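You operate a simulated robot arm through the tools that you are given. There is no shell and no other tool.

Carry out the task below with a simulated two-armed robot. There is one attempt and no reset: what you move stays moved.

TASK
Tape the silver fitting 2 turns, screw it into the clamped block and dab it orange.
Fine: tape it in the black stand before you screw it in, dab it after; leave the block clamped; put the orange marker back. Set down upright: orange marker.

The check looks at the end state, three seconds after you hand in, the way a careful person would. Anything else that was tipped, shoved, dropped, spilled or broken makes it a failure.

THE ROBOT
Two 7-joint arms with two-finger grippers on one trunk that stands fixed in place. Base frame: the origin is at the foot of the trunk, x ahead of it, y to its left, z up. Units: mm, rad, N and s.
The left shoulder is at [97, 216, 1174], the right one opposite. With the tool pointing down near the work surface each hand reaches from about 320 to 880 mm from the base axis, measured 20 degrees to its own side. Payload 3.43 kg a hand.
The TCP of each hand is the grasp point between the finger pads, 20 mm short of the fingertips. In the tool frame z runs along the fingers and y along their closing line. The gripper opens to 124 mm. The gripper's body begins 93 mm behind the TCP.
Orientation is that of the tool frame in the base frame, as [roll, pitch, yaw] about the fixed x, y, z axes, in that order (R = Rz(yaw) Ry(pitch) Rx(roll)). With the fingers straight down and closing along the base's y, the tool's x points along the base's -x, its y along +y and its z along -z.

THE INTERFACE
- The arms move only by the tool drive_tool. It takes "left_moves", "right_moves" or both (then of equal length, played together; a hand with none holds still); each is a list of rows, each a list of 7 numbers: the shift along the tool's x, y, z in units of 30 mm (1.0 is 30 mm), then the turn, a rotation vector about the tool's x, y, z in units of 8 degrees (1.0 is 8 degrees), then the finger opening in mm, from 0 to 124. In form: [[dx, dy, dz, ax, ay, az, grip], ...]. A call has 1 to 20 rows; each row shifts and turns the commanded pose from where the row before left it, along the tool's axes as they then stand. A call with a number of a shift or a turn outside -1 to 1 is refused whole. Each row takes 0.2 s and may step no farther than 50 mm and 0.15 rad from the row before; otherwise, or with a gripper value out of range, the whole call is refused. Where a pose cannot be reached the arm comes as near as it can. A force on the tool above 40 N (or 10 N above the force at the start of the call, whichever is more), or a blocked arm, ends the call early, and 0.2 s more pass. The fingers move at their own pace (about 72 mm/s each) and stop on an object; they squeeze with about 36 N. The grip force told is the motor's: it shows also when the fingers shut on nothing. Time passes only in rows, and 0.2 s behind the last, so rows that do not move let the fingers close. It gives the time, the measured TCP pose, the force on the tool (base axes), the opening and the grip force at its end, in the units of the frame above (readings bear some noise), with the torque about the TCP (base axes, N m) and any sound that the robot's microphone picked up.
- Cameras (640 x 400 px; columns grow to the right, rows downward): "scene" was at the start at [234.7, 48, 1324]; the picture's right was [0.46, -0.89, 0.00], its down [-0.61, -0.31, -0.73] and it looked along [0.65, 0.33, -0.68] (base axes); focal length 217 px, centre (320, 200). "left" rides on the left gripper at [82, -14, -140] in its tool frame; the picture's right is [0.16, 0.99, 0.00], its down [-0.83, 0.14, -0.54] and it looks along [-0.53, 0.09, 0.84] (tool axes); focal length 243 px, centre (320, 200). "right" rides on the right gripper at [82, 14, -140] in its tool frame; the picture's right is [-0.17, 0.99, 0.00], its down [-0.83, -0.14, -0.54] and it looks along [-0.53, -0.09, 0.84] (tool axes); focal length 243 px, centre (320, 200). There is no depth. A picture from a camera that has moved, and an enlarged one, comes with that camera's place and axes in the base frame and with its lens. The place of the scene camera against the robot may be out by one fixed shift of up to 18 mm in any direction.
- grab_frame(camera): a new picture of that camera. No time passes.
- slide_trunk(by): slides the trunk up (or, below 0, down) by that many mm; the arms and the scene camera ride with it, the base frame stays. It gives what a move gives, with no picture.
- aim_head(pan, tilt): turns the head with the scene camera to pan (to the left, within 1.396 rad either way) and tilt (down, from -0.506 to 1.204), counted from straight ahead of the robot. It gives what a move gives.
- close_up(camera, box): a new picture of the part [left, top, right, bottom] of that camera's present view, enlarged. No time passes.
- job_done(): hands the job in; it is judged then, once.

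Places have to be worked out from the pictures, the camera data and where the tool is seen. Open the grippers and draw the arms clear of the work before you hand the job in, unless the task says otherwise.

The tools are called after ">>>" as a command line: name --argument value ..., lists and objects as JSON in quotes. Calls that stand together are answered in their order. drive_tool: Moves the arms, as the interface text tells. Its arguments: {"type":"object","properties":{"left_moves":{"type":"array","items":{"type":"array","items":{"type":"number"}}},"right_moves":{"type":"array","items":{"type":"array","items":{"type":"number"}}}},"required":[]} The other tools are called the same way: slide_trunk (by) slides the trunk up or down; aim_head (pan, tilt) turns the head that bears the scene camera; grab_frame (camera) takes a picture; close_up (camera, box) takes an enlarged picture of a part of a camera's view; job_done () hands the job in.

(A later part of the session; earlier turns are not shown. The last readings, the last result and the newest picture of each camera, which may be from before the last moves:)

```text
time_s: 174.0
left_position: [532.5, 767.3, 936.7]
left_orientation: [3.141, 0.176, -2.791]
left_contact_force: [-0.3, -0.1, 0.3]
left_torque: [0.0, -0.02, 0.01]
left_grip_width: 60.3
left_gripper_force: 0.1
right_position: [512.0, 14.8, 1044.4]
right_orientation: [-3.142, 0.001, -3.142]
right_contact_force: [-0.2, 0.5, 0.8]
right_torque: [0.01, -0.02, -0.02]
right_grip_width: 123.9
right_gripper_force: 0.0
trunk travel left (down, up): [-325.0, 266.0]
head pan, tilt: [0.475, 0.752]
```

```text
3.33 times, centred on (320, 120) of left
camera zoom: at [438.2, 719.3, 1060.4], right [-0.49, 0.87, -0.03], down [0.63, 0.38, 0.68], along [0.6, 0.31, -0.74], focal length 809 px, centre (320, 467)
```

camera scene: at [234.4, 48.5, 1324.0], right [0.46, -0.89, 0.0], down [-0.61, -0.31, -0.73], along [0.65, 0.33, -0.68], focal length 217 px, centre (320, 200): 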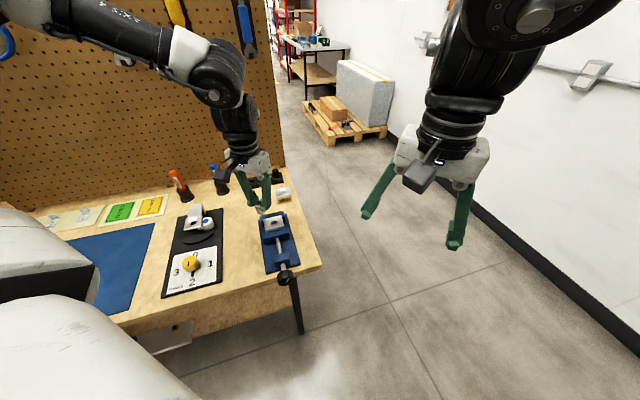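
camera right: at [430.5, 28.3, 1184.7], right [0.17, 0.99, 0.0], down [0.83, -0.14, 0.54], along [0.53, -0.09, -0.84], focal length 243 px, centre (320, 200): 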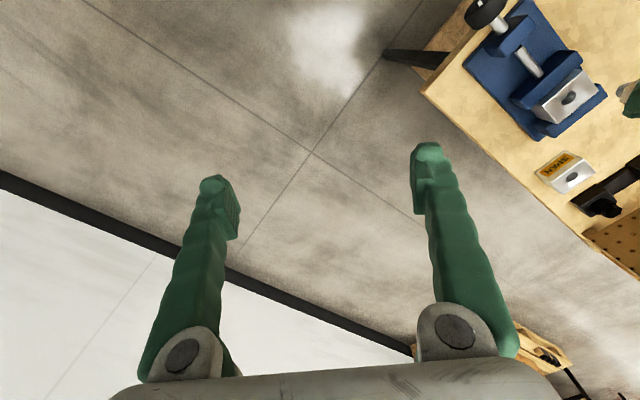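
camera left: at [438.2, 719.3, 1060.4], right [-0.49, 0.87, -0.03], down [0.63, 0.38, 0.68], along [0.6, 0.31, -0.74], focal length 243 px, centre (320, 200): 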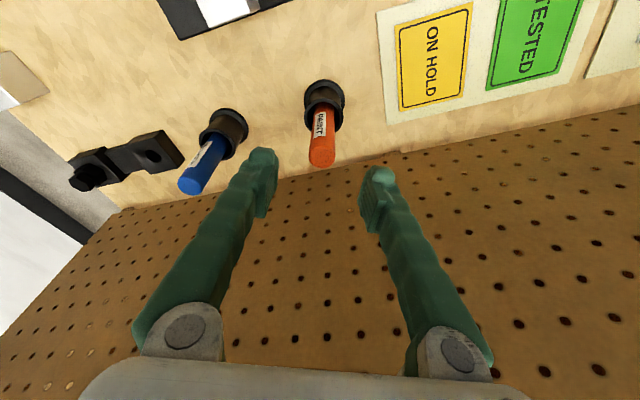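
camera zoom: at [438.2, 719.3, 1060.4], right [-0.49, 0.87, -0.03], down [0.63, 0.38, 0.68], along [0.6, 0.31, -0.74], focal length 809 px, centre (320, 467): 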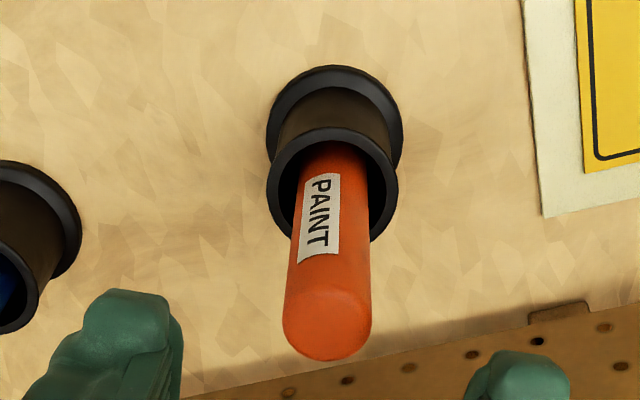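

Combining the scene and wrist views puts the marker axis about 4 mm farther out. I correct and come halfway down so the fingers straddle the marker, then check.

>>> drive_tool --left_moves '[[-0.05, 0.02, 0.35, 0, 0, 0, 60], [0.06, 0.01, 0.5, 0, 0, 0, 60], [0.07, 0, 0.4, 0, 0, 0, 60], [0, 0, 0, 0, 0, 0, 60]]'

>>> close_up --camera "left" --box '[240, 80, 400, 200]'

>>> close_up --camera "scene" --box '[140, 130, 230, 200]'

```text
time_s: 175.0
left_position: [535.7, 770.7, 901.4]
left_orientation: [-3.14, 0.176, -2.789]
left_contact_force: [-0.5, 0.1, -0.2]
left_torque: [0.01, -0.03, 0.0]
left_grip_width: 60.2
left_gripper_force: 0.2
right_position: [511.3, 14.5, 1044.0]
right_orientation: [3.141, 0.0, 3.141]
right_contact_force: [-1.2, 1.0, -0.1]
right_torque: [0.01, -0.02, -0.01]
right_grip_width: 124.0
right_gripper_force: 0.1
trunk travel left (down, up): [-325.0, 266.0]
head pan, tilt: [0.475, 0.752]
```

```text
3.33 times, centred on (320, 140) of left
camera zoom: at [441.5, 721.9, 1024.2], right [-0.49, 0.87, -0.03], down [0.63, 0.38, 0.68], along [0.6, 0.32, -0.74], focal length 809 px, centre (320, 400)
```

zoom: 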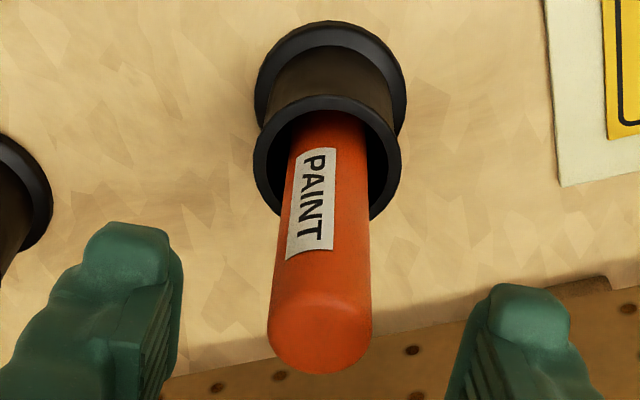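

```text
5.71 times, centred on (185, 165) of scene
camera zoom: at [234.6, 47.8, 1324.0], right [0.46, -0.89, 0.0], down [-0.61, -0.31, -0.73], along [0.65, 0.33, -0.68], focal length 1240 px, centre (1091, 400)
```

zoom: 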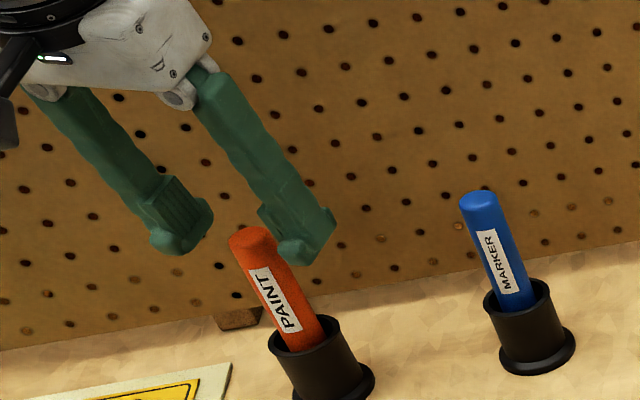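

The marker lies between the fingers and centred. I descend to mid-barrel and close on it.

>>> drive_tool --left_moves '[[0.075, 0, 0.503, 0, 0, 0, 60], [0.083, 0, 0.503, 0, 0, 0, 50], [0.083, 0, 0.503, 0, 0, 0, 40], [0, 0, 0, 0, 0, 0, 40]]'

>>> close_up --camera "left" --box '[240, 80, 400, 200]'

>>> close_up --camera "scene" --box '[140, 130, 230, 200]'

```text
time_s: 176.0
left_position: [535.5, 771.2, 854.6]
left_orientation: [-3.141, 0.176, -2.789]
left_contact_force: [-0.3, 0.7, 0.3]
left_torque: [0.02, 0.01, 0.0]
left_grip_width: 40.3
left_gripper_force: 0.0
right_position: [512.1, 15.7, 1043.7]
right_orientation: [-3.141, 0.0, 3.141]
right_contact_force: [1.0, -0.6, -0.5]
right_torque: [0.03, 0.0, 0.01]
right_grip_width: 124.1
right_gripper_force: 0.0
trunk travel left (down, up): [-325.0, 266.0]
head pan, tilt: [0.475, 0.752]
```

```text
3.33 times, centred on (320, 140) of left
camera zoom: at [441.3, 722.0, 978.3], right [-0.49, 0.87, -0.03], down [0.63, 0.38, 0.68], along [0.6, 0.32, -0.74], focal length 809 px, centre (320, 400)
```

zoom: 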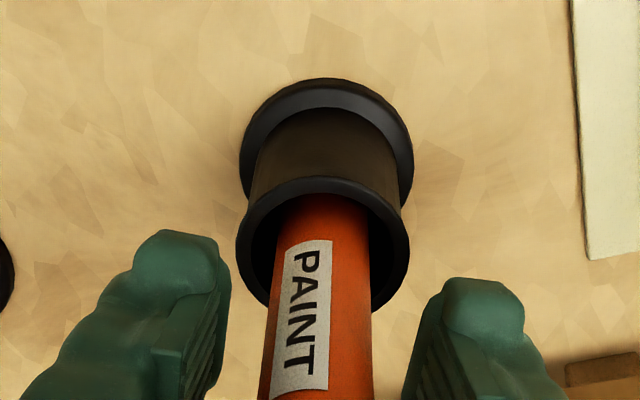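

```text
5.71 times, centred on (185, 165) of scene
camera zoom: at [234.6, 47.7, 1324.0], right [0.46, -0.89, 0.0], down [-0.61, -0.31, -0.73], along [0.65, 0.33, -0.68], focal length 1240 px, centre (1091, 400)
```

zoom: 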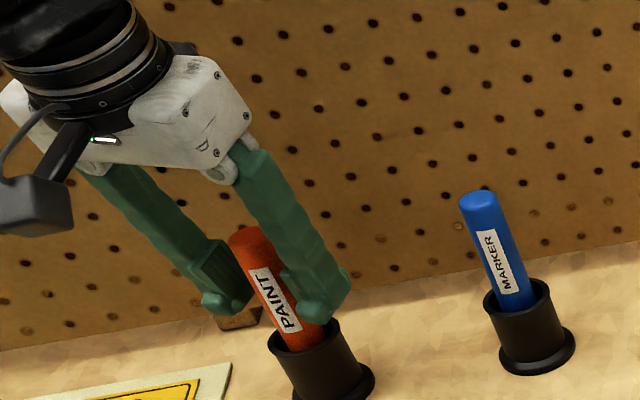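

>>> drive_tool --left_moves '[[0, 0, 0, 0, 0, 0, 26], [0, 0, 0, 0, 0, 0, 10], [0, 0, 0, 0, 0, 0, 10], [0, 0, 0, 0, 0, 0, 10]]'

>>> close_up --camera "left" --box '[240, 80, 400, 200]'

>>> close_up --camera "scene" --box '[140, 130, 230, 200]'

```text
time_s: 177.0
left_position: [535.7, 771.9, 855.0]
left_orientation: [-3.141, 0.176, -2.79]
left_contact_force: [0.2, -0.4, -0.1]
left_torque: [-0.03, 0.0, 0.0]
left_grip_width: 20.4
left_gripper_force: 36.3
right_position: [511.8, 15.6, 1044.1]
right_orientation: [3.141, 0.0, -3.141]
right_contact_force: [-0.9, 1.1, -0.1]
right_torque: [0.0, 0.01, -0.01]
right_grip_width: 124.0
right_gripper_force: 0.2
trunk travel left (down, up): [-325.0, 266.0]
head pan, tilt: [0.475, 0.752]
```

```text
3.33 times, centred on (320, 140) of left
camera zoom: at [441.4, 722.1, 978.3], right [-0.49, 0.87, -0.03], down [0.63, 0.38, 0.68], along [0.6, 0.32, -0.74], focal length 809 px, centre (320, 400)
```

zoom: 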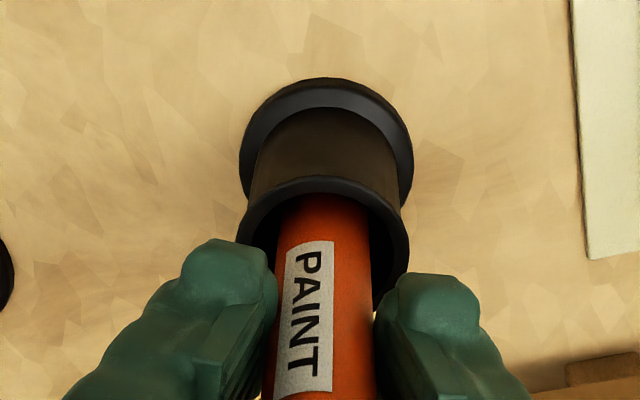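

```text
5.71 times, centred on (185, 165) of scene
camera zoom: at [234.7, 48.0, 1324.0], right [0.46, -0.89, 0.0], down [-0.61, -0.31, -0.73], along [0.65, 0.33, -0.68], focal length 1240 px, centre (1091, 400)
```

zoom: 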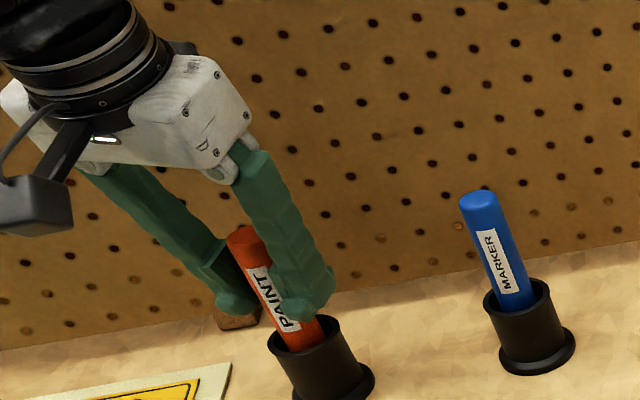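

The marker is held at 20.4 mm. I lift it straight out of its cup, noting this pose as the return pose.

>>> drive_tool --left_moves '[[-0.0579, 0, -0.3283, 0, 0, 0, 10], [-0.0868, 0, -0.4924, 0, 0, 0, 10], [-0.0868, 0, -0.4924, 0, 0, 0, 10], [-0.0868, 0, -0.4924, 0, 0, 0, 10], [-0.0868, 0, -0.4924, 0, 0, 0, 10], [0, 0, 0, 0, 0, 0, 10]]'

>>> close_up --camera "scene" --box '[140, 120, 230, 200]'

>>> close_up --camera "left" --box '[240, 60, 400, 200]'

```text
time_s: 178.4
left_position: [535.4, 771.2, 925.2]
left_orientation: [3.142, 0.176, -2.789]
left_contact_force: [-0.5, 0.0, -0.4]
left_torque: [0.0, -0.05, -0.01]
left_grip_width: 20.2
left_gripper_force: 36.2
right_position: [511.7, 16.7, 1044.9]
right_orientation: [-3.141, -0.002, -3.141]
right_contact_force: [0.6, 0.6, 1.1]
right_torque: [0.0, -0.05, 0.01]
right_grip_width: 124.0
right_gripper_force: 0.0
trunk travel left (down, up): [-325.0, 266.0]
head pan, tilt: [0.475, 0.752]
```

```text
5.00 times, centred on (185, 160) of scene
camera zoom: at [234.8, 48.2, 1323.9], right [0.46, -0.89, 0.0], down [-0.61, -0.31, -0.73], along [0.65, 0.33, -0.68], focal length 1085 px, centre (995, 400)
```

zoom: 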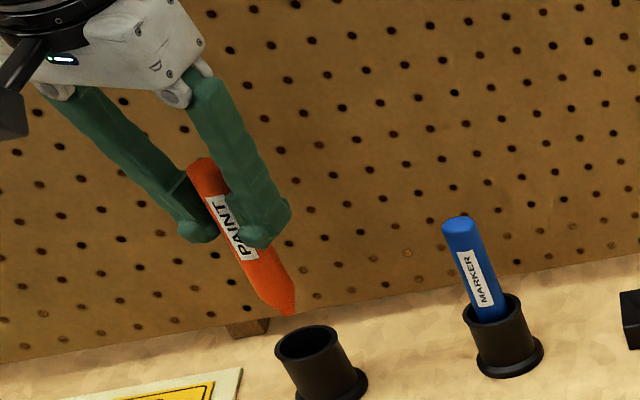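

```text
2.86 times, centred on (320, 130) of left
camera zoom: at [442.2, 722.8, 1048.6], right [-0.49, 0.87, -0.03], down [0.63, 0.38, 0.68], along [0.6, 0.31, -0.74], focal length 693 px, centre (320, 400)
```

zoom: 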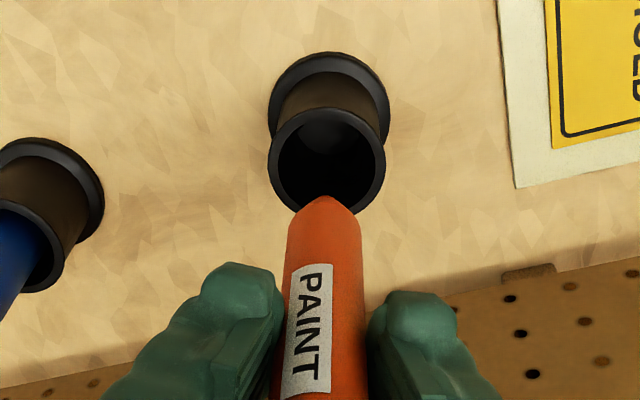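

The marker is out, vertical, tip down, with the tip about 93 mm below the TCP. I lift a bit more and carry it over to the fitting, staying well above everything.

>>> drive_tool --left_moves '[[-0.0868, 0, -0.4924, 0, 0, 0, 10], [-0.0868, 0, -0.4924, 0, 0, 0, 10], [-0.0868, 0, -0.4924, 0, 0, 0, 10], [0.304, -0.906, -0.0536, 0, 0, 0, 10], [0.304, -0.906, -0.0536, 0, 0, 0, 10], [0.304, -0.906, -0.0536, 0, 0, 0, 10], [0.304, -0.906, -0.0536, 0, 0, 0, 10], [0.304, -0.906, -0.0536, 0, 0, 0, 10], [0.304, -0.906, -0.0536, 0, 0, 0, 10], [0.304, -0.906, -0.0536, 0, 0, 0, 10], [0.304, -0.906, -0.0536, 0, 0, 0, 10], [0.304, -0.906, -0.0536, 0, 0, 0, 10], [0.304, -0.906, -0.0536, 0, 0, 0, 10], [0.304, -0.906, -0.0536, 0, 0, 0, 10], [0.304, -0.906, -0.0536, 0, 0, 0, 10], [0.304, -0.906, -0.0536, 0, 0, 0, 10], [0.304, -0.906, -0.0536, 0, 0, 0, 10], [0, 0, 0, 0, 0, 0, 10]]'

>>> close_up --camera "scene" --box '[240, 160, 320, 230]'

>>> close_up --camera "left" --box '[240, 60, 400, 200]'

>>> close_up --camera "right" --box '[540, 60, 640, 130]'

```text
time_s: 182.2
left_position: [544.6, 377.1, 969.1]
left_orientation: [3.141, 0.174, -2.794]
left_contact_force: [-0.9, -0.2, -0.1]
left_torque: [0.07, -0.01, 0.02]
left_grip_width: 20.2
left_gripper_force: 36.2
left hand out of reach, approached as far as the arm can: row 17
right_position: [512.3, 13.8, 1044.4]
right_orientation: [3.14, 0.002, -3.141]
right_contact_force: [-0.5, -0.2, 0.1]
right_torque: [0.09, -0.04, -0.04]
right_grip_width: 124.1
right_gripper_force: 0.0
trunk travel left (down, up): [-325.0, 266.0]
head pan, tilt: [0.475, 0.752]
```

```text
5.71 times, centred on (280, 195) of scene
camera zoom: at [233.4, 45.1, 1324.3], right [0.46, -0.89, 0.0], down [-0.61, -0.31, -0.73], along [0.65, 0.34, -0.68], focal length 1240 px, centre (549, 229)
```

zoom: 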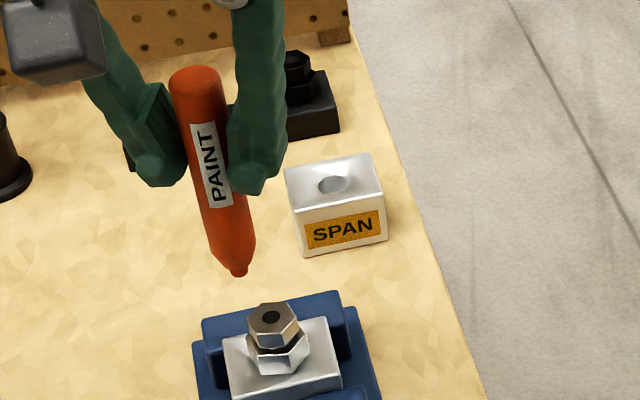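

```text
2.86 times, centred on (320, 130) of left
camera zoom: at [451.2, 329.0, 1092.8], right [-0.49, 0.87, -0.03], down [0.63, 0.38, 0.68], along [0.6, 0.31, -0.74], focal length 693 px, centre (320, 400)
```

zoom: 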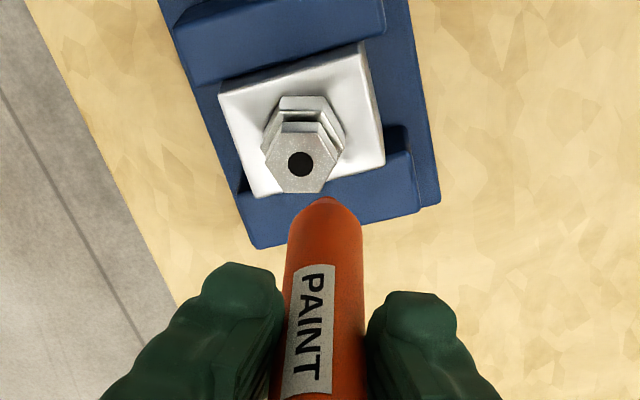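

```text
5.71 times, centred on (590, 95) of right
camera zoom: at [429.8, 25.1, 1185.2], right [0.17, 0.99, 0.0], down [0.83, -0.14, 0.54], along [0.53, -0.09, -0.84], focal length 1386 px, centre (-1223, 800)
```

zoom: 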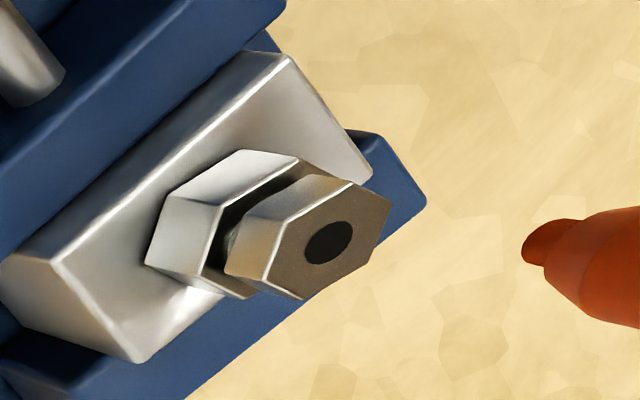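

The wrist limit stopped the last few millimetres. I yaw the hand 24° clockwise about the vertical, keeping the marker upright, to regain range, then look again.

>>> drive_tool --left_moves '[[0, 0, 0, 0.1736, 0, 0.9848, 10], [0, 0, 0, 0.1736, 0, 0.9848, 10], [0, 0, 0, 0.1736, 0, 0.9848, 10], [0, 0, 0, 0, 0, 0, 10]]'

>>> close_up --camera "scene" --box '[240, 160, 320, 230]'

>>> close_up --camera "left" --box '[240, 60, 400, 200]'

>>> close_up --camera "right" --box '[540, 60, 640, 130]'

```text
time_s: 183.2
left_position: [546.2, 378.8, 967.6]
left_orientation: [3.142, 0.176, 3.073]
left_contact_force: [-0.7, 0.2, -0.3]
left_torque: [0.02, -0.02, 0.0]
left_grip_width: 20.3
left_gripper_force: 35.5
right_position: [511.9, 14.5, 1045.1]
right_orientation: [3.14, 0.0, 3.141]
right_contact_force: [-0.3, 0.2, -0.8]
right_torque: [0.01, 0.01, -0.03]
right_grip_width: 124.3
right_gripper_force: 0.1
trunk travel left (down, up): [-325.0, 266.0]
head pan, tilt: [0.475, 0.752]
```

```text
5.71 times, centred on (280, 195) of scene
camera zoom: at [234.6, 47.5, 1324.0], right [0.46, -0.89, 0.0], down [-0.61, -0.31, -0.73], along [0.65, 0.33, -0.68], focal length 1240 px, centre (549, 229)
```

zoom: 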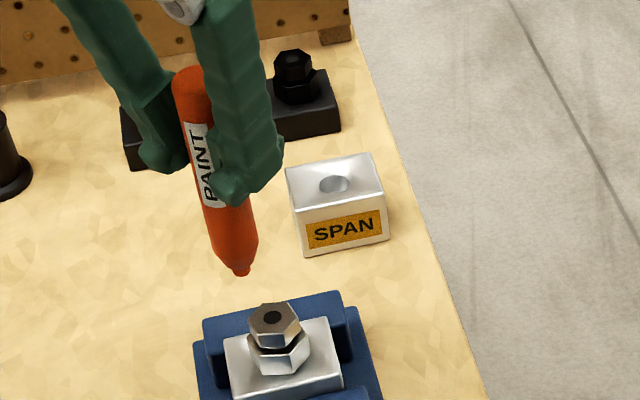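

```text
2.86 times, centred on (320, 130) of left
camera zoom: at [440.4, 372.6, 1092.0], right [-0.1, 1.0, -0.03], down [0.73, 0.09, 0.68], along [0.68, 0.04, -0.74], focal length 693 px, centre (320, 400)
```

zoom: 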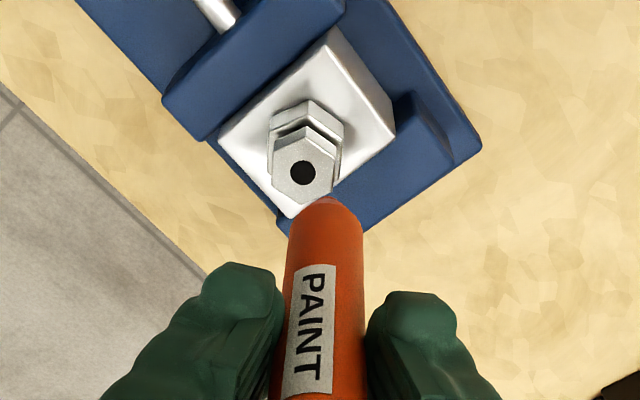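

```text
5.71 times, centred on (590, 95) of right
camera zoom: at [430.7, 27.4, 1184.7], right [0.17, 0.99, 0.0], down [0.83, -0.14, 0.54], along [0.53, -0.09, -0.84], focal length 1386 px, centre (-1223, 800)
```

zoom: 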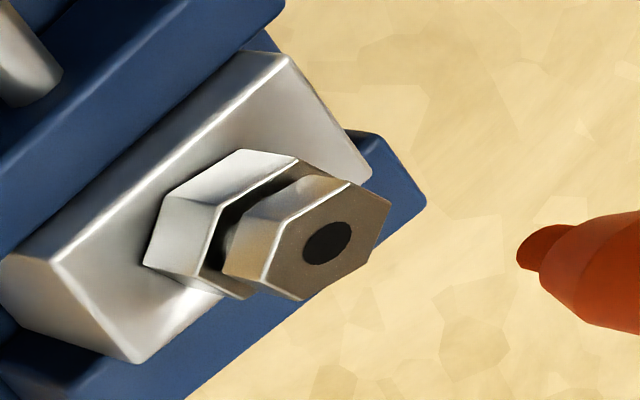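

The tip is about 30 mm above the fitting and about 10 mm off its axis. I shift so it comes down on the ring of the top face and lower most of the way.

>>> drive_tool --left_moves '[[0.041, -0.045, 0.416, 0, 0, 0, 10], [0.041, -0.045, 0.416, 0, 0, 0, 10], [0, 0, 0, 0, 0, 0, 10]]'

>>> close_up --camera "scene" --box '[262, 200, 298, 226]'

>>> close_up --camera "right" --box '[545, 70, 605, 115]'

>>> close_up --camera "left" --box '[270, 90, 370, 170]'

```text
time_s: 184.0
left_position: [549.6, 375.9, 942.5]
left_orientation: [3.141, 0.175, 3.075]
left_contact_force: [0.3, 0.6, -0.9]
left_torque: [-0.02, -0.02, 0.0]
left_grip_width: 20.1
left_gripper_force: 36.0
right_position: [513.1, 15.1, 1044.2]
right_orientation: [-3.141, 0.0, 3.14]
right_contact_force: [-0.4, -0.3, -0.3]
right_torque: [0.0, -0.01, 0.0]
right_grip_width: 124.1
right_gripper_force: 0.1
trunk travel left (down, up): [-325.0, 266.0]
head pan, tilt: [0.475, 0.752]
```

```text
15.38 times, centred on (280, 213) of scene
camera zoom: at [234.6, 48.0, 1324.0], right [0.46, -0.89, 0.0], down [-0.61, -0.31, -0.73], along [0.65, 0.33, -0.68], focal length 3338 px, centre (935, 0)
```

zoom: 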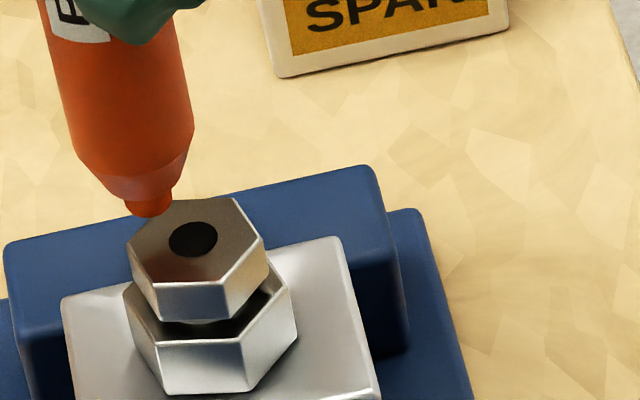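

```text
8.89 times, centred on (575, 92) of right
camera zoom: at [430.7, 27.8, 1184.6], right [0.17, 0.99, 0.0], down [0.83, -0.14, 0.54], along [0.53, -0.09, -0.84], focal length 2157 px, centre (-1947, 1156)
```

zoom: 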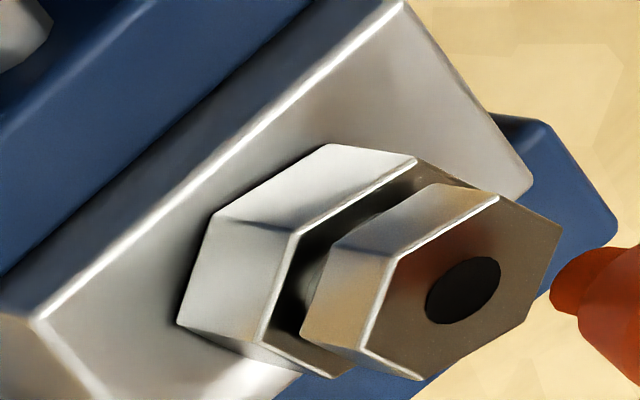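

```text
5.00 times, centred on (320, 130) of left
camera zoom: at [442.6, 370.2, 1067.2], right [-0.1, 0.99, -0.03], down [0.73, 0.09, 0.68], along [0.68, 0.04, -0.74], focal length 1213 px, centre (320, 550)
```

zoom: 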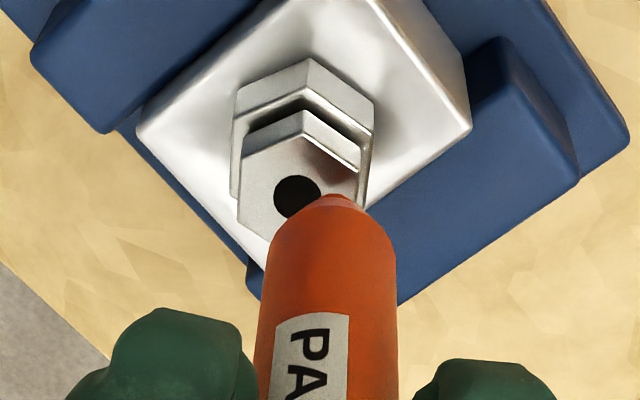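

The tip hovers about 6–8 mm above the ring of the top face, roughly 8 mm off-axis, which is right over metal. I lower in small steps until it touches.

>>> drive_tool --left_moves '[[0.0116, 0, 0.0657, 0, 0, 0, 10], [0.0116, 0, 0.0657, 0, 0, 0, 10], [0, 0, 0, 0, 0, 0, 10]]'

>>> close_up --camera "scene" --box '[262, 200, 298, 226]'

```text
time_s: 184.8
left_position: [548.4, 375.7, 939.8]
left_orientation: [-3.141, 0.174, 3.073]
left_contact_force: [0.1, 0.2, -0.7]
left_torque: [-0.05, -0.02, -0.02]
left_grip_width: 20.3
left_gripper_force: 36.5
right_position: [512.2, 14.5, 1044.5]
right_orientation: [-3.141, -0.001, -3.14]
right_contact_force: [0.0, -0.3, 0.9]
right_torque: [0.01, -0.02, 0.02]
right_grip_width: 124.3
right_gripper_force: 0.2
trunk travel left (down, up): [-325.0, 266.0]
head pan, tilt: [0.475, 0.752]
```

```text
15.38 times, centred on (280, 213) of scene
camera zoom: at [234.7, 48.0, 1324.0], right [0.46, -0.89, 0.0], down [-0.61, -0.31, -0.73], along [0.65, 0.33, -0.68], focal length 3338 px, centre (935, 0)
```

zoom: 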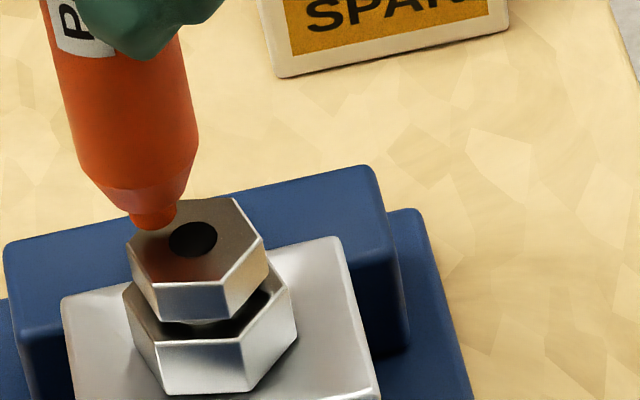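

The tip is nearing the edge side of the face, so I shift it 1.5 mm inward and keep lowering gently.

>>> drive_tool --left_moves '[[-0.016, -0.047, 0, 0, 0, 0, 10], [0.0058, 0, 0.0328, 0, 0, 0, 10], [0, 0, 0, 0, 0, 0, 10]]'

>>> close_up --camera "scene" --box '[262, 200, 298, 226]'

```text
time_s: 185.6
left_position: [549.4, 374.0, 938.4]
left_orientation: [-3.141, 0.174, 3.077]
left_contact_force: [-0.3, 0.4, -0.6]
left_torque: [0.01, -0.03, -0.04]
left_grip_width: 20.6
left_gripper_force: 35.5
right_position: [512.1, 16.2, 1044.1]
right_orientation: [3.141, 0.0, 3.141]
right_contact_force: [-0.5, -0.1, 0.2]
right_torque: [0.04, 0.0, 0.01]
right_grip_width: 123.5
right_gripper_force: 0.0
trunk travel left (down, up): [-325.0, 266.0]
head pan, tilt: [0.475, 0.752]
```

```text
15.38 times, centred on (280, 213) of scene
camera zoom: at [234.7, 48.0, 1324.0], right [0.46, -0.89, 0.0], down [-0.61, -0.31, -0.73], along [0.65, 0.33, -0.68], focal length 3338 px, centre (935, 0)
```

zoom: 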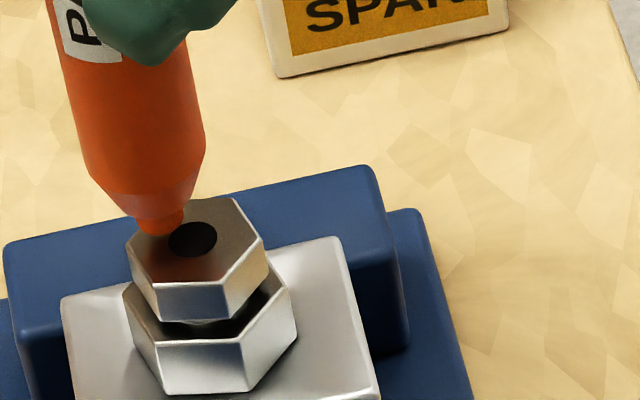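

>>> drive_tool --left_moves '[[0.0058, 0, 0.0328, 0, 0, 0, 10], [0.0029, 0, 0.0164, 0, 0, 0, 10], [0, 0, 0, 0, 0, 0, 10]]'

>>> close_up --camera "scene" --box '[262, 200, 298, 226]'

>>> close_up --camera "right" --box '[545, 70, 605, 115]'

```text
time_s: 186.4
left_position: [549.4, 375.0, 937.4]
left_orientation: [3.141, 0.176, 3.072]
left_contact_force: [-0.8, 0.1, -0.5]
left_torque: [-0.02, 0.02, -0.03]
left_grip_width: 20.6
left_gripper_force: 35.8
right_position: [511.9, 15.1, 1043.8]
right_orientation: [3.14, 0.0, -3.14]
right_contact_force: [-0.4, 0.2, 0.5]
right_torque: [0.0, -0.02, 0.0]
right_grip_width: 124.0
right_gripper_force: 0.0
trunk travel left (down, up): [-325.0, 266.0]
head pan, tilt: [0.475, 0.752]
```

```text
15.38 times, centred on (280, 213) of scene
camera zoom: at [234.7, 48.0, 1324.0], right [0.46, -0.89, 0.0], down [-0.61, -0.31, -0.73], along [0.65, 0.33, -0.68], focal length 3338 px, centre (935, 0)
```

zoom: 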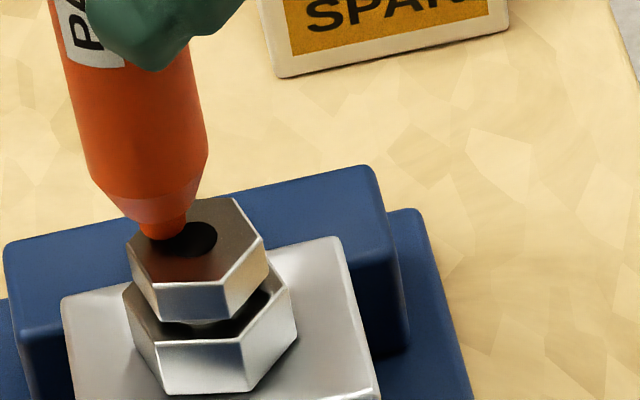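

```text
8.89 times, centred on (575, 92) of right
camera zoom: at [430.8, 27.9, 1184.6], right [0.17, 0.99, 0.0], down [0.83, -0.14, 0.54], along [0.53, -0.09, -0.84], focal length 2157 px, centre (-1947, 1156)
```

zoom: 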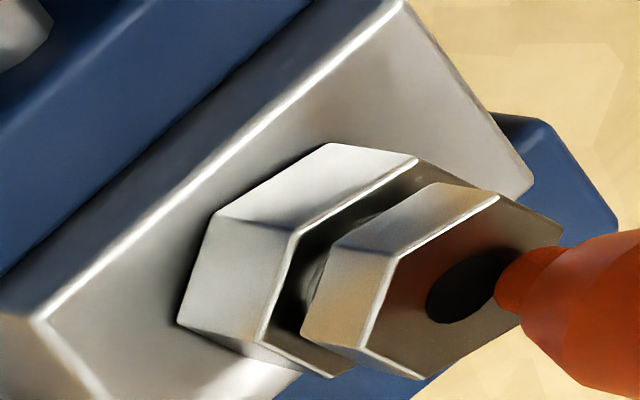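

>>> drive_tool --left_moves '[[0.0029, 0, 0.0164, 0, 0, 0, 10], [0.0029, 0, 0.0164, 0, 0, 0, 10], [0, 0, 0, 0, 0, 0, 10]]'

>>> close_up --camera "scene" --box '[262, 200, 298, 226]'

```text
time_s: 187.2
left_position: [549.1, 375.7, 936.6]
left_orientation: [3.14, 0.174, 3.073]
left_contact_force: [0.2, -1.5, -0.9]
left_torque: [0.04, 0.01, 0.0]
left_grip_width: 20.6
left_gripper_force: 36.2
right_position: [512.9, 15.5, 1043.9]
right_orientation: [-3.14, 0.0, -3.141]
right_contact_force: [-0.4, -0.2, -0.2]
right_torque: [0.0, -0.01, 0.01]
right_grip_width: 124.2
right_gripper_force: 0.0
trunk travel left (down, up): [-325.0, 266.0]
head pan, tilt: [0.475, 0.752]
```

```text
15.38 times, centred on (280, 213) of scene
camera zoom: at [234.7, 48.0, 1324.0], right [0.46, -0.89, 0.0], down [-0.61, -0.31, -0.73], along [0.65, 0.33, -0.68], focal length 3338 px, centre (935, 0)
```

zoom: 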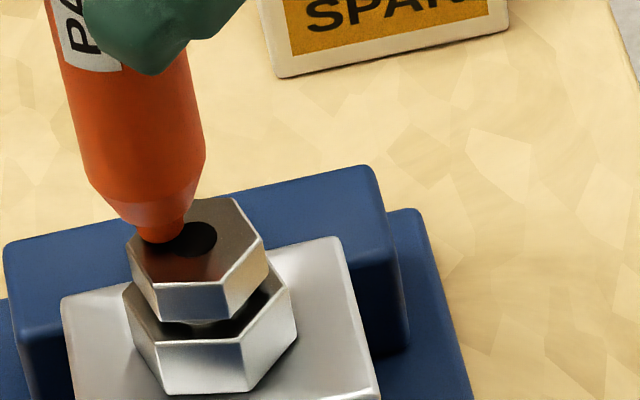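

>>> drive_tool --left_moves '[[0.0029, 0, 0.0164, 0, 0, 0, 10], [0.0029, 0, 0.0164, 0, 0, 0, 10], [0.0029, 0, 0.0164, 0, 0, 0, 10], [0, 0, 0, 0, 0, 0, 10]]'

>>> close_up --camera "scene" --box '[262, 200, 298, 226]'

>>> close_up --camera "right" --box '[545, 70, 605, 115]'

```text
time_s: 188.2
left_position: [550.1, 374.5, 935.1]
left_orientation: [3.14, 0.176, 3.072]
left_contact_force: [-0.7, 0.6, 2.8]
left_torque: [0.04, -0.01, 0.04]
left_grip_width: 20.7
left_gripper_force: 36.0
right_position: [513.1, 14.1, 1045.1]
right_orientation: [-3.141, 0.001, -3.141]
right_contact_force: [-0.1, -0.7, -0.2]
right_torque: [-0.04, 0.0, 0.0]
right_grip_width: 124.3
right_gripper_force: 0.1
trunk travel left (down, up): [-325.0, 266.0]
head pan, tilt: [0.475, 0.752]
```

```text
15.38 times, centred on (280, 213) of scene
camera zoom: at [234.5, 47.9, 1324.0], right [0.46, -0.89, 0.0], down [-0.61, -0.31, -0.73], along [0.65, 0.33, -0.68], focal length 3338 px, centre (935, 0)
```

zoom: 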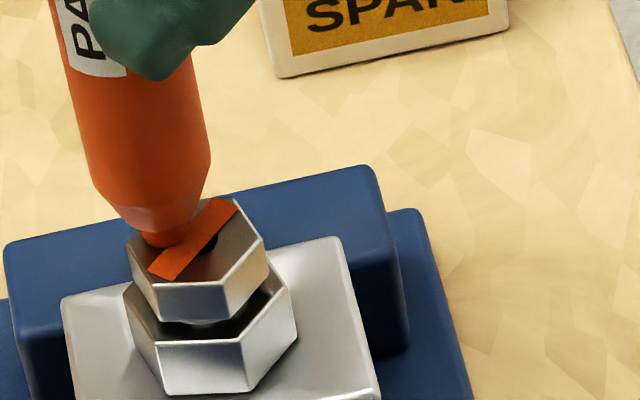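

```text
8.89 times, centred on (575, 92) of right
camera zoom: at [430.6, 27.7, 1184.7], right [0.17, 0.99, 0.0], down [0.83, -0.14, 0.54], along [0.53, -0.09, -0.84], focal length 2157 px, centre (-1947, 1156)
```

zoom: 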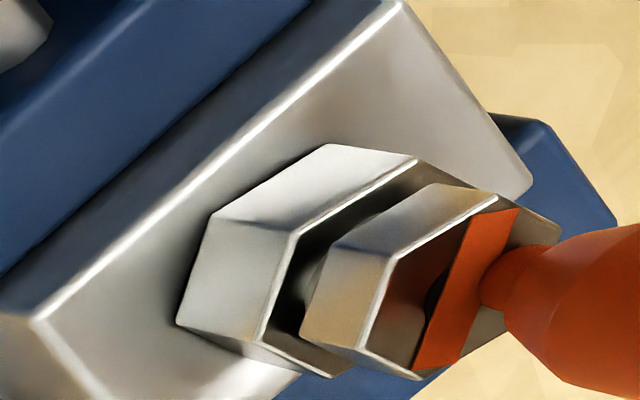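

A clear orange stripe now marks the top of the fitting. I lift the marker straight up and carry it back toward its cup.

>>> drive_tool --left_moves '[[-0.0579, 0, -0.3283, 0, 0, 0, 10], [-0.0868, 0, -0.4924, 0, 0, 0, 10], [-0.0868, 0, -0.4924, 0, 0, 0, 10], [-0.0289, 0, -0.1641, 0, 0, 0, 10], [0.0967, 0.939, -0.017, 0, 0, 0, 10], [0.0967, 0.939, -0.017, 0, 0, 0, 10], [0.0967, 0.939, -0.017, 0, 0, 0, 10], [0.0967, 0.939, -0.017, 0, 0, 0, 10], [0.0967, 0.939, -0.017, 0, 0, 0, 10], [0.0967, 0.939, -0.017, 0, 0, 0, 10], [0.0967, 0.939, -0.017, 0, 0, 0, 10], [0.0967, 0.939, -0.017, 0, 0, 0, 10], [0.0967, 0.939, -0.017, 0, 0, 0, 10], [0.0967, 0.939, -0.017, 0, 0, 0, 10], [0.0967, 0.939, -0.017, 0, 0, 0, 10], [0.0967, 0.939, -0.017, 0, 0, 0, 10], [0, 0, 0, 0, 0, 0, 10]]'

>>> close_up --camera "scene" --box '[250, 190, 310, 240]'

>>> grab_frame --camera "left"

```text
time_s: 191.8
left_position: [538.1, 714.3, 979.5]
left_orientation: [3.141, 0.174, 3.075]
left_contact_force: [0.5, -0.2, -0.2]
left_torque: [0.02, 0.03, 0.0]
left_grip_width: 20.5
left_gripper_force: 36.3
right_position: [511.6, 14.8, 1043.6]
right_orientation: [3.141, 0.0, -3.142]
right_contact_force: [-0.1, 0.0, -0.4]
right_torque: [0.0, -0.04, -0.02]
right_grip_width: 124.1
right_gripper_force: 0.0
trunk travel left (down, up): [-325.0, 266.0]
head pan, tilt: [0.475, 0.752]
```

```text
8.00 times, centred on (280, 215) of scene
camera zoom: at [234.6, 47.7, 1324.0], right [0.46, -0.89, 0.0], down [-0.61, -0.31, -0.73], along [0.65, 0.33, -0.68], focal length 1736 px, centre (640, 80)
```

zoom: 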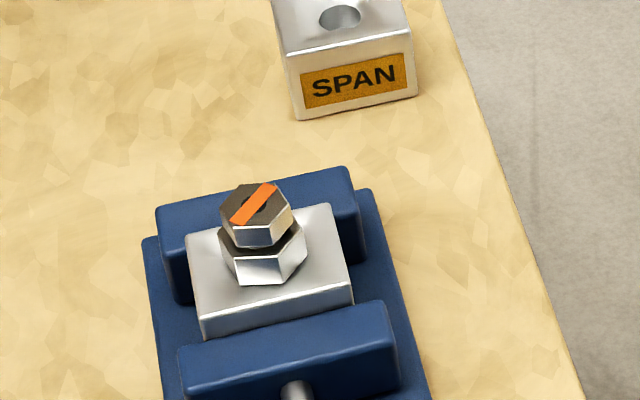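

```text
taken
camera left: at [431.6, 707.8, 1103.8], right [-0.1, 0.99, -0.03], down [0.73, 0.09, 0.68], along [0.68, 0.04, -0.74], focal length 243 px, centre (320, 200)
```

left: 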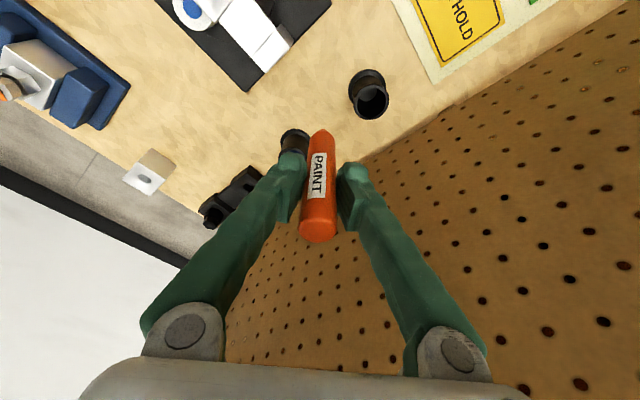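

The stripe shows clearly on the fitting. I yaw back to the pick-up orientation and move above the cup.

>>> drive_tool --left_moves '[[0, 0, 0, -0.1736, 0, -0.9848, 10], [0, 0, 0, -0.1736, 0, -0.9848, 10], [0, 0, 0, -0.1736, 0, -0.9848, 10], [-0.188, 0.606, 0.033, 0, 0, 0, 10], [-0.188, 0.606, 0.033, 0, 0, 0, 10], [-0.188, 0.606, 0.033, 0, 0, 0, 10], [0, 0, 0, 0, 0, 0, 10], [0, 0, 0, 0, 0, 0, 10]]'

>>> close_up --camera "left" --box '[240, 60, 400, 200]'

>>> close_up --camera "scene" --box '[140, 110, 230, 200]'

```text
time_s: 193.6
left_position: [533.5, 772.5, 980.0]
left_orientation: [-3.141, 0.177, -2.79]
left_contact_force: [0.4, 0.9, -0.1]
left_torque: [-0.05, 0.0, -0.01]
left_grip_width: 20.7
left_gripper_force: 35.9
right_position: [512.5, 15.6, 1043.4]
right_orientation: [3.141, 0.0, 3.142]
right_contact_force: [0.3, -0.1, -0.5]
right_torque: [-0.02, 0.03, 0.03]
right_grip_width: 124.0
right_gripper_force: 0.1
trunk travel left (down, up): [-325.0, 266.0]
head pan, tilt: [0.475, 0.752]
```

```text
2.86 times, centred on (320, 130) of left
camera zoom: at [439.7, 723.0, 1103.4], right [-0.49, 0.87, -0.03], down [0.63, 0.38, 0.68], along [0.6, 0.32, -0.74], focal length 693 px, centre (320, 400)
```

zoom: 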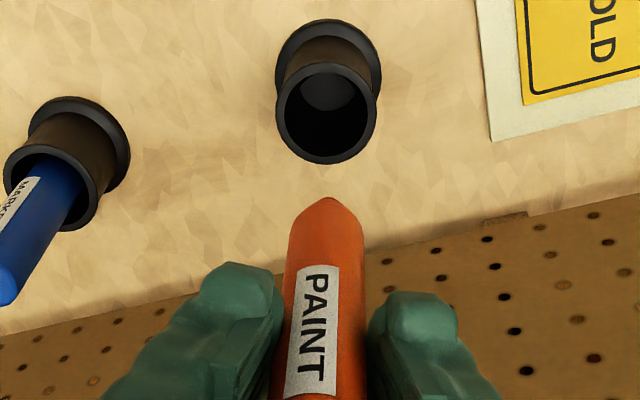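

```text
4.44 times, centred on (185, 155) of scene
camera zoom: at [234.8, 48.0, 1324.0], right [0.46, -0.89, 0.0], down [-0.61, -0.31, -0.73], along [0.65, 0.33, -0.68], focal length 964 px, centre (920, 400)
```

zoom: 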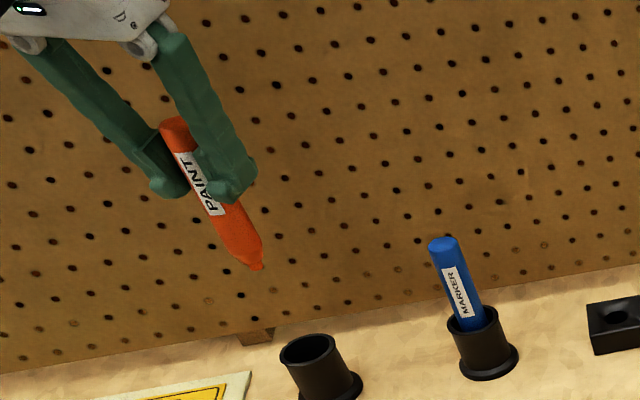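

>>> drive_tool --left_moves '[[0.098, -0.01, 0.602, 0, 0, 0, 10], [0.098, -0.01, 0.602, 0, 0, 0, 10], [0.098, -0.01, 0.602, 0, 0, 0, 10], [0, 0, 0, 0, 0, 0, 10], [0, 0, 0, 0, 0, 0, 10]]'

>>> close_up --camera "left" --box '[240, 60, 400, 200]'

>>> close_up --camera "scene" --box '[140, 120, 230, 200]'

```text
time_s: 194.8
left_position: [535.5, 771.5, 924.3]
left_orientation: [3.141, 0.177, -2.79]
left_contact_force: [-0.8, 0.4, -1.1]
left_torque: [-0.01, -0.01, 0.01]
left_grip_width: 20.6
left_gripper_force: 36.0
right_position: [513.3, 15.5, 1044.1]
right_orientation: [3.141, 0.0, 3.141]
right_contact_force: [0.1, -0.1, -0.2]
right_torque: [0.0, -0.01, 0.04]
right_grip_width: 124.2
right_gripper_force: 0.1
trunk travel left (down, up): [-325.0, 266.0]
head pan, tilt: [0.475, 0.752]
```

```text
2.86 times, centred on (320, 130) of left
camera zoom: at [441.7, 722.7, 1048.6], right [-0.49, 0.87, -0.03], down [0.63, 0.38, 0.68], along [0.6, 0.31, -0.74], focal length 693 px, centre (320, 400)
```

zoom: 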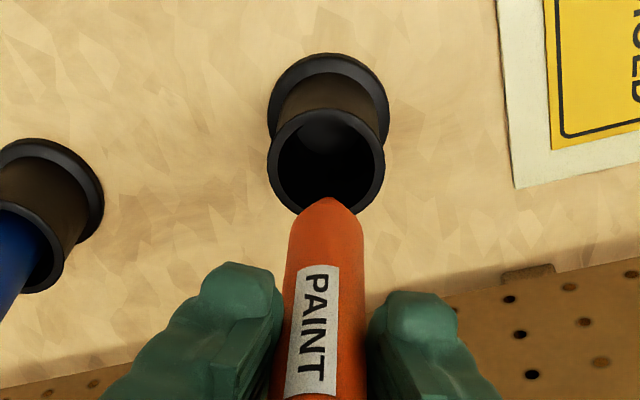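

```text
5.00 times, centred on (185, 160) of scene
camera zoom: at [234.8, 48.1, 1324.0], right [0.46, -0.89, 0.0], down [-0.61, -0.31, -0.73], along [0.65, 0.33, -0.68], focal length 1085 px, centre (995, 400)
```

zoom: 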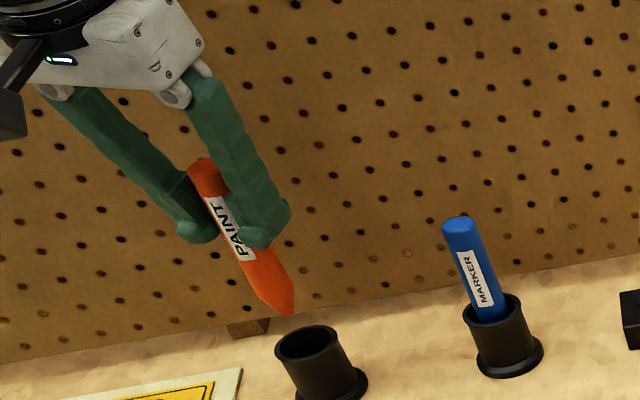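

The view matches the pick-up picture almost exactly. I lower the marker straight into its cup, stopping just short of the floor.

>>> drive_tool --left_moves '[[0.0868, 0, 0.4924, 0, 0, 0, 10], [0.0868, 0, 0.4924, 0, 0, 0, 10], [0.0868, 0, 0.4924, 0, 0, 0, 10], [0.0868, 0, 0.4924, 0, 0, 0, 10], [0.0347, 0, 0.197, 0, 0, 0, 10], [0, 0, 0, 0, 0, 0, 10]]'

>>> close_up --camera "scene" --box '[140, 130, 230, 200]'

>>> close_up --camera "left" --box '[240, 80, 400, 200]'

```text
time_s: 196.2
left_position: [536.3, 769.7, 857.3]
left_orientation: [3.141, 0.176, -2.788]
left_contact_force: [0.3, 0.0, -0.6]
left_torque: [-0.01, 0.0, 0.0]
left_grip_width: 20.1
left_gripper_force: 35.3
right_position: [513.6, 14.9, 1044.7]
right_orientation: [-3.141, -0.003, -3.141]
right_contact_force: [0.7, -0.2, 0.0]
right_torque: [-0.04, 0.0, 0.0]
right_grip_width: 123.8
right_gripper_force: 0.3
trunk travel left (down, up): [-325.0, 266.0]
head pan, tilt: [0.475, 0.752]
```

```text
5.71 times, centred on (185, 165) of scene
camera zoom: at [234.7, 48.0, 1324.0], right [0.46, -0.89, 0.0], down [-0.61, -0.31, -0.73], along [0.65, 0.33, -0.68], focal length 1240 px, centre (1091, 400)
```

zoom: 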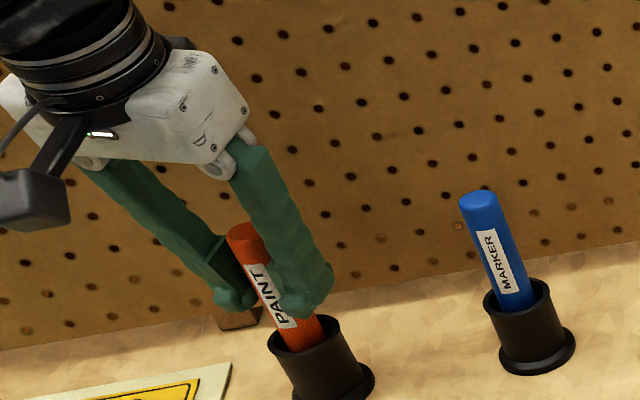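

```text
3.33 times, centred on (320, 140) of left
camera zoom: at [441.3, 721.6, 981.5], right [-0.49, 0.87, -0.03], down [0.63, 0.38, 0.68], along [0.6, 0.32, -0.74], focal length 809 px, centre (320, 400)
```

zoom: 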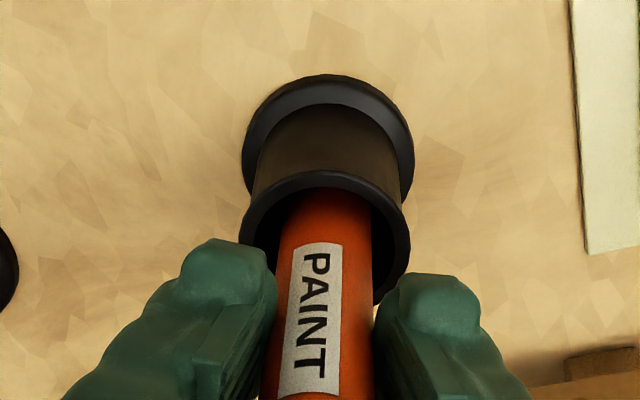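

The marker is inside the cup with a few millimetres to go. I ease it down until it touches the floor.

>>> drive_tool --left_moves '[[0.0058, 0, 0.0328, 0, 0, 0, 10], [0.0058, 0, 0.0328, 0, 0, 0, 10], [0.0058, 0, 0.0328, 0, 0, 0, 10], [0, 0, 0, 0, 0, 0, 10]]'

```text
time_s: 197.2
left_position: [533.2, 770.3, 855.3]
left_orientation: [-3.141, 0.176, -2.789]
left_contact_force: [0.6, 0.3, 0.0]
left_torque: [0.02, 0.04, 0.0]
left_grip_width: 20.5
left_gripper_force: 35.9
right_position: [512.8, 14.9, 1044.7]
right_orientation: [3.142, -0.001, -3.141]
right_contact_force: [-0.3, 0.0, -0.1]
right_torque: [0.01, -0.03, -0.04]
right_grip_width: 124.0
right_gripper_force: 0.1
trunk travel left (down, up): [-325.0, 266.0]
head pan, tilt: [0.475, 0.752]
```

>>> drive_tool --left_moves '[[0.0029, 0, 0.0164, 0, 0, 0, 10], [0.0029, 0, 0.0164, 0, 0, 0, 10], [0, 0, 0, 0, 0, 0, 10]]'

>>> close_up --camera "left" --box '[240, 80, 400, 200]'

```text
time_s: 198.0
left_position: [534.7, 771.9, 854.8]
left_orientation: [-3.139, 0.177, -2.79]
left_contact_force: [-0.4, 0.4, 0.1]
left_torque: [0.0, -0.01, -0.02]
left_grip_width: 20.6
left_gripper_force: 35.6
right_position: [511.4, 14.8, 1045.0]
right_orientation: [-3.141, 0.0, 3.14]
right_contact_force: [-0.9, -0.3, 0.6]
right_torque: [0.01, -0.03, 0.03]
right_grip_width: 124.1
right_gripper_force: 0.1
trunk travel left (down, up): [-325.0, 266.0]
head pan, tilt: [0.475, 0.752]
```

```text
3.33 times, centred on (320, 140) of left
camera zoom: at [441.1, 722.6, 978.3], right [-0.49, 0.87, -0.03], down [0.63, 0.38, 0.68], along [0.6, 0.32, -0.74], focal length 809 px, centre (320, 400)
```

zoom: 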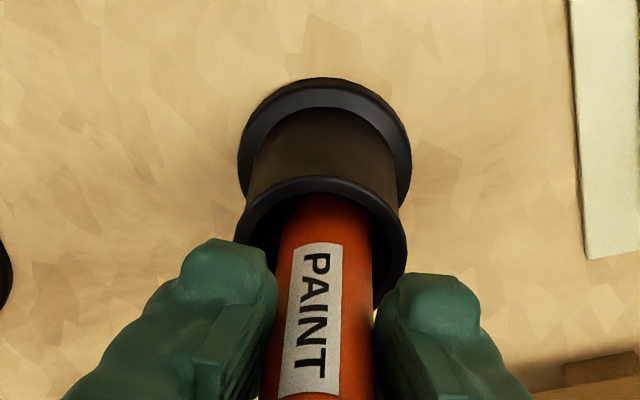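

The height and view match the pick-up pose, so the marker is at rest height. I open the fingers and rise straight up.

>>> drive_tool --left_moves '[[0, 0, 0, 0, 0, 0, 26], [0, 0, 0, 0, 0, 0, 40], [0, 0, 0, 0, 0, 0, 54], [0, 0, 0, 0, 0, 0, 60], [0, 0, 0, 0, 0, 0, 60]]'

>>> close_up --camera "scene" --box '[140, 130, 230, 200]'

>>> close_up --camera "left" --box '[240, 80, 400, 200]'

```text
time_s: 199.2
left_position: [535.9, 771.8, 856.3]
left_orientation: [-3.141, 0.177, -2.79]
left_contact_force: [-0.3, -0.3, 0.4]
left_torque: [0.0, 0.03, 0.02]
left_grip_width: 60.0
left_gripper_force: 0.0
right_position: [512.8, 16.7, 1044.8]
right_orientation: [3.14, 0.0, -3.141]
right_contact_force: [-0.3, 0.5, 0.0]
right_torque: [-0.02, -0.01, 0.0]
right_grip_width: 124.0
right_gripper_force: 0.0
trunk travel left (down, up): [-325.0, 266.0]
head pan, tilt: [0.475, 0.752]
```

```text
5.71 times, centred on (185, 165) of scene
camera zoom: at [234.7, 48.0, 1324.0], right [0.46, -0.89, 0.0], down [-0.61, -0.31, -0.73], along [0.65, 0.33, -0.68], focal length 1240 px, centre (1091, 400)
```

zoom: 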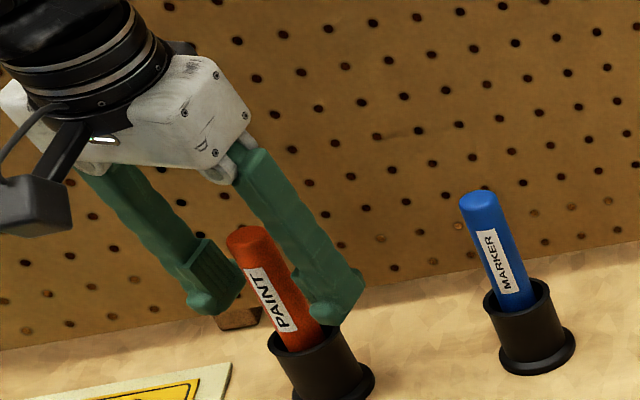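

```text
3.33 times, centred on (320, 140) of left
camera zoom: at [441.0, 722.5, 978.2], right [-0.49, 0.87, -0.03], down [0.63, 0.38, 0.68], along [0.6, 0.32, -0.74], focal length 809 px, centre (320, 400)
```

zoom: 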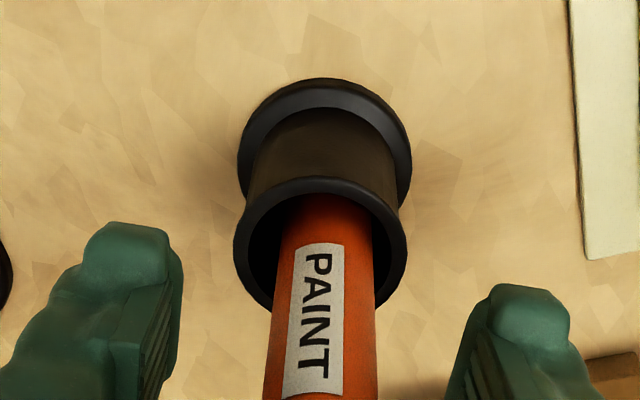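

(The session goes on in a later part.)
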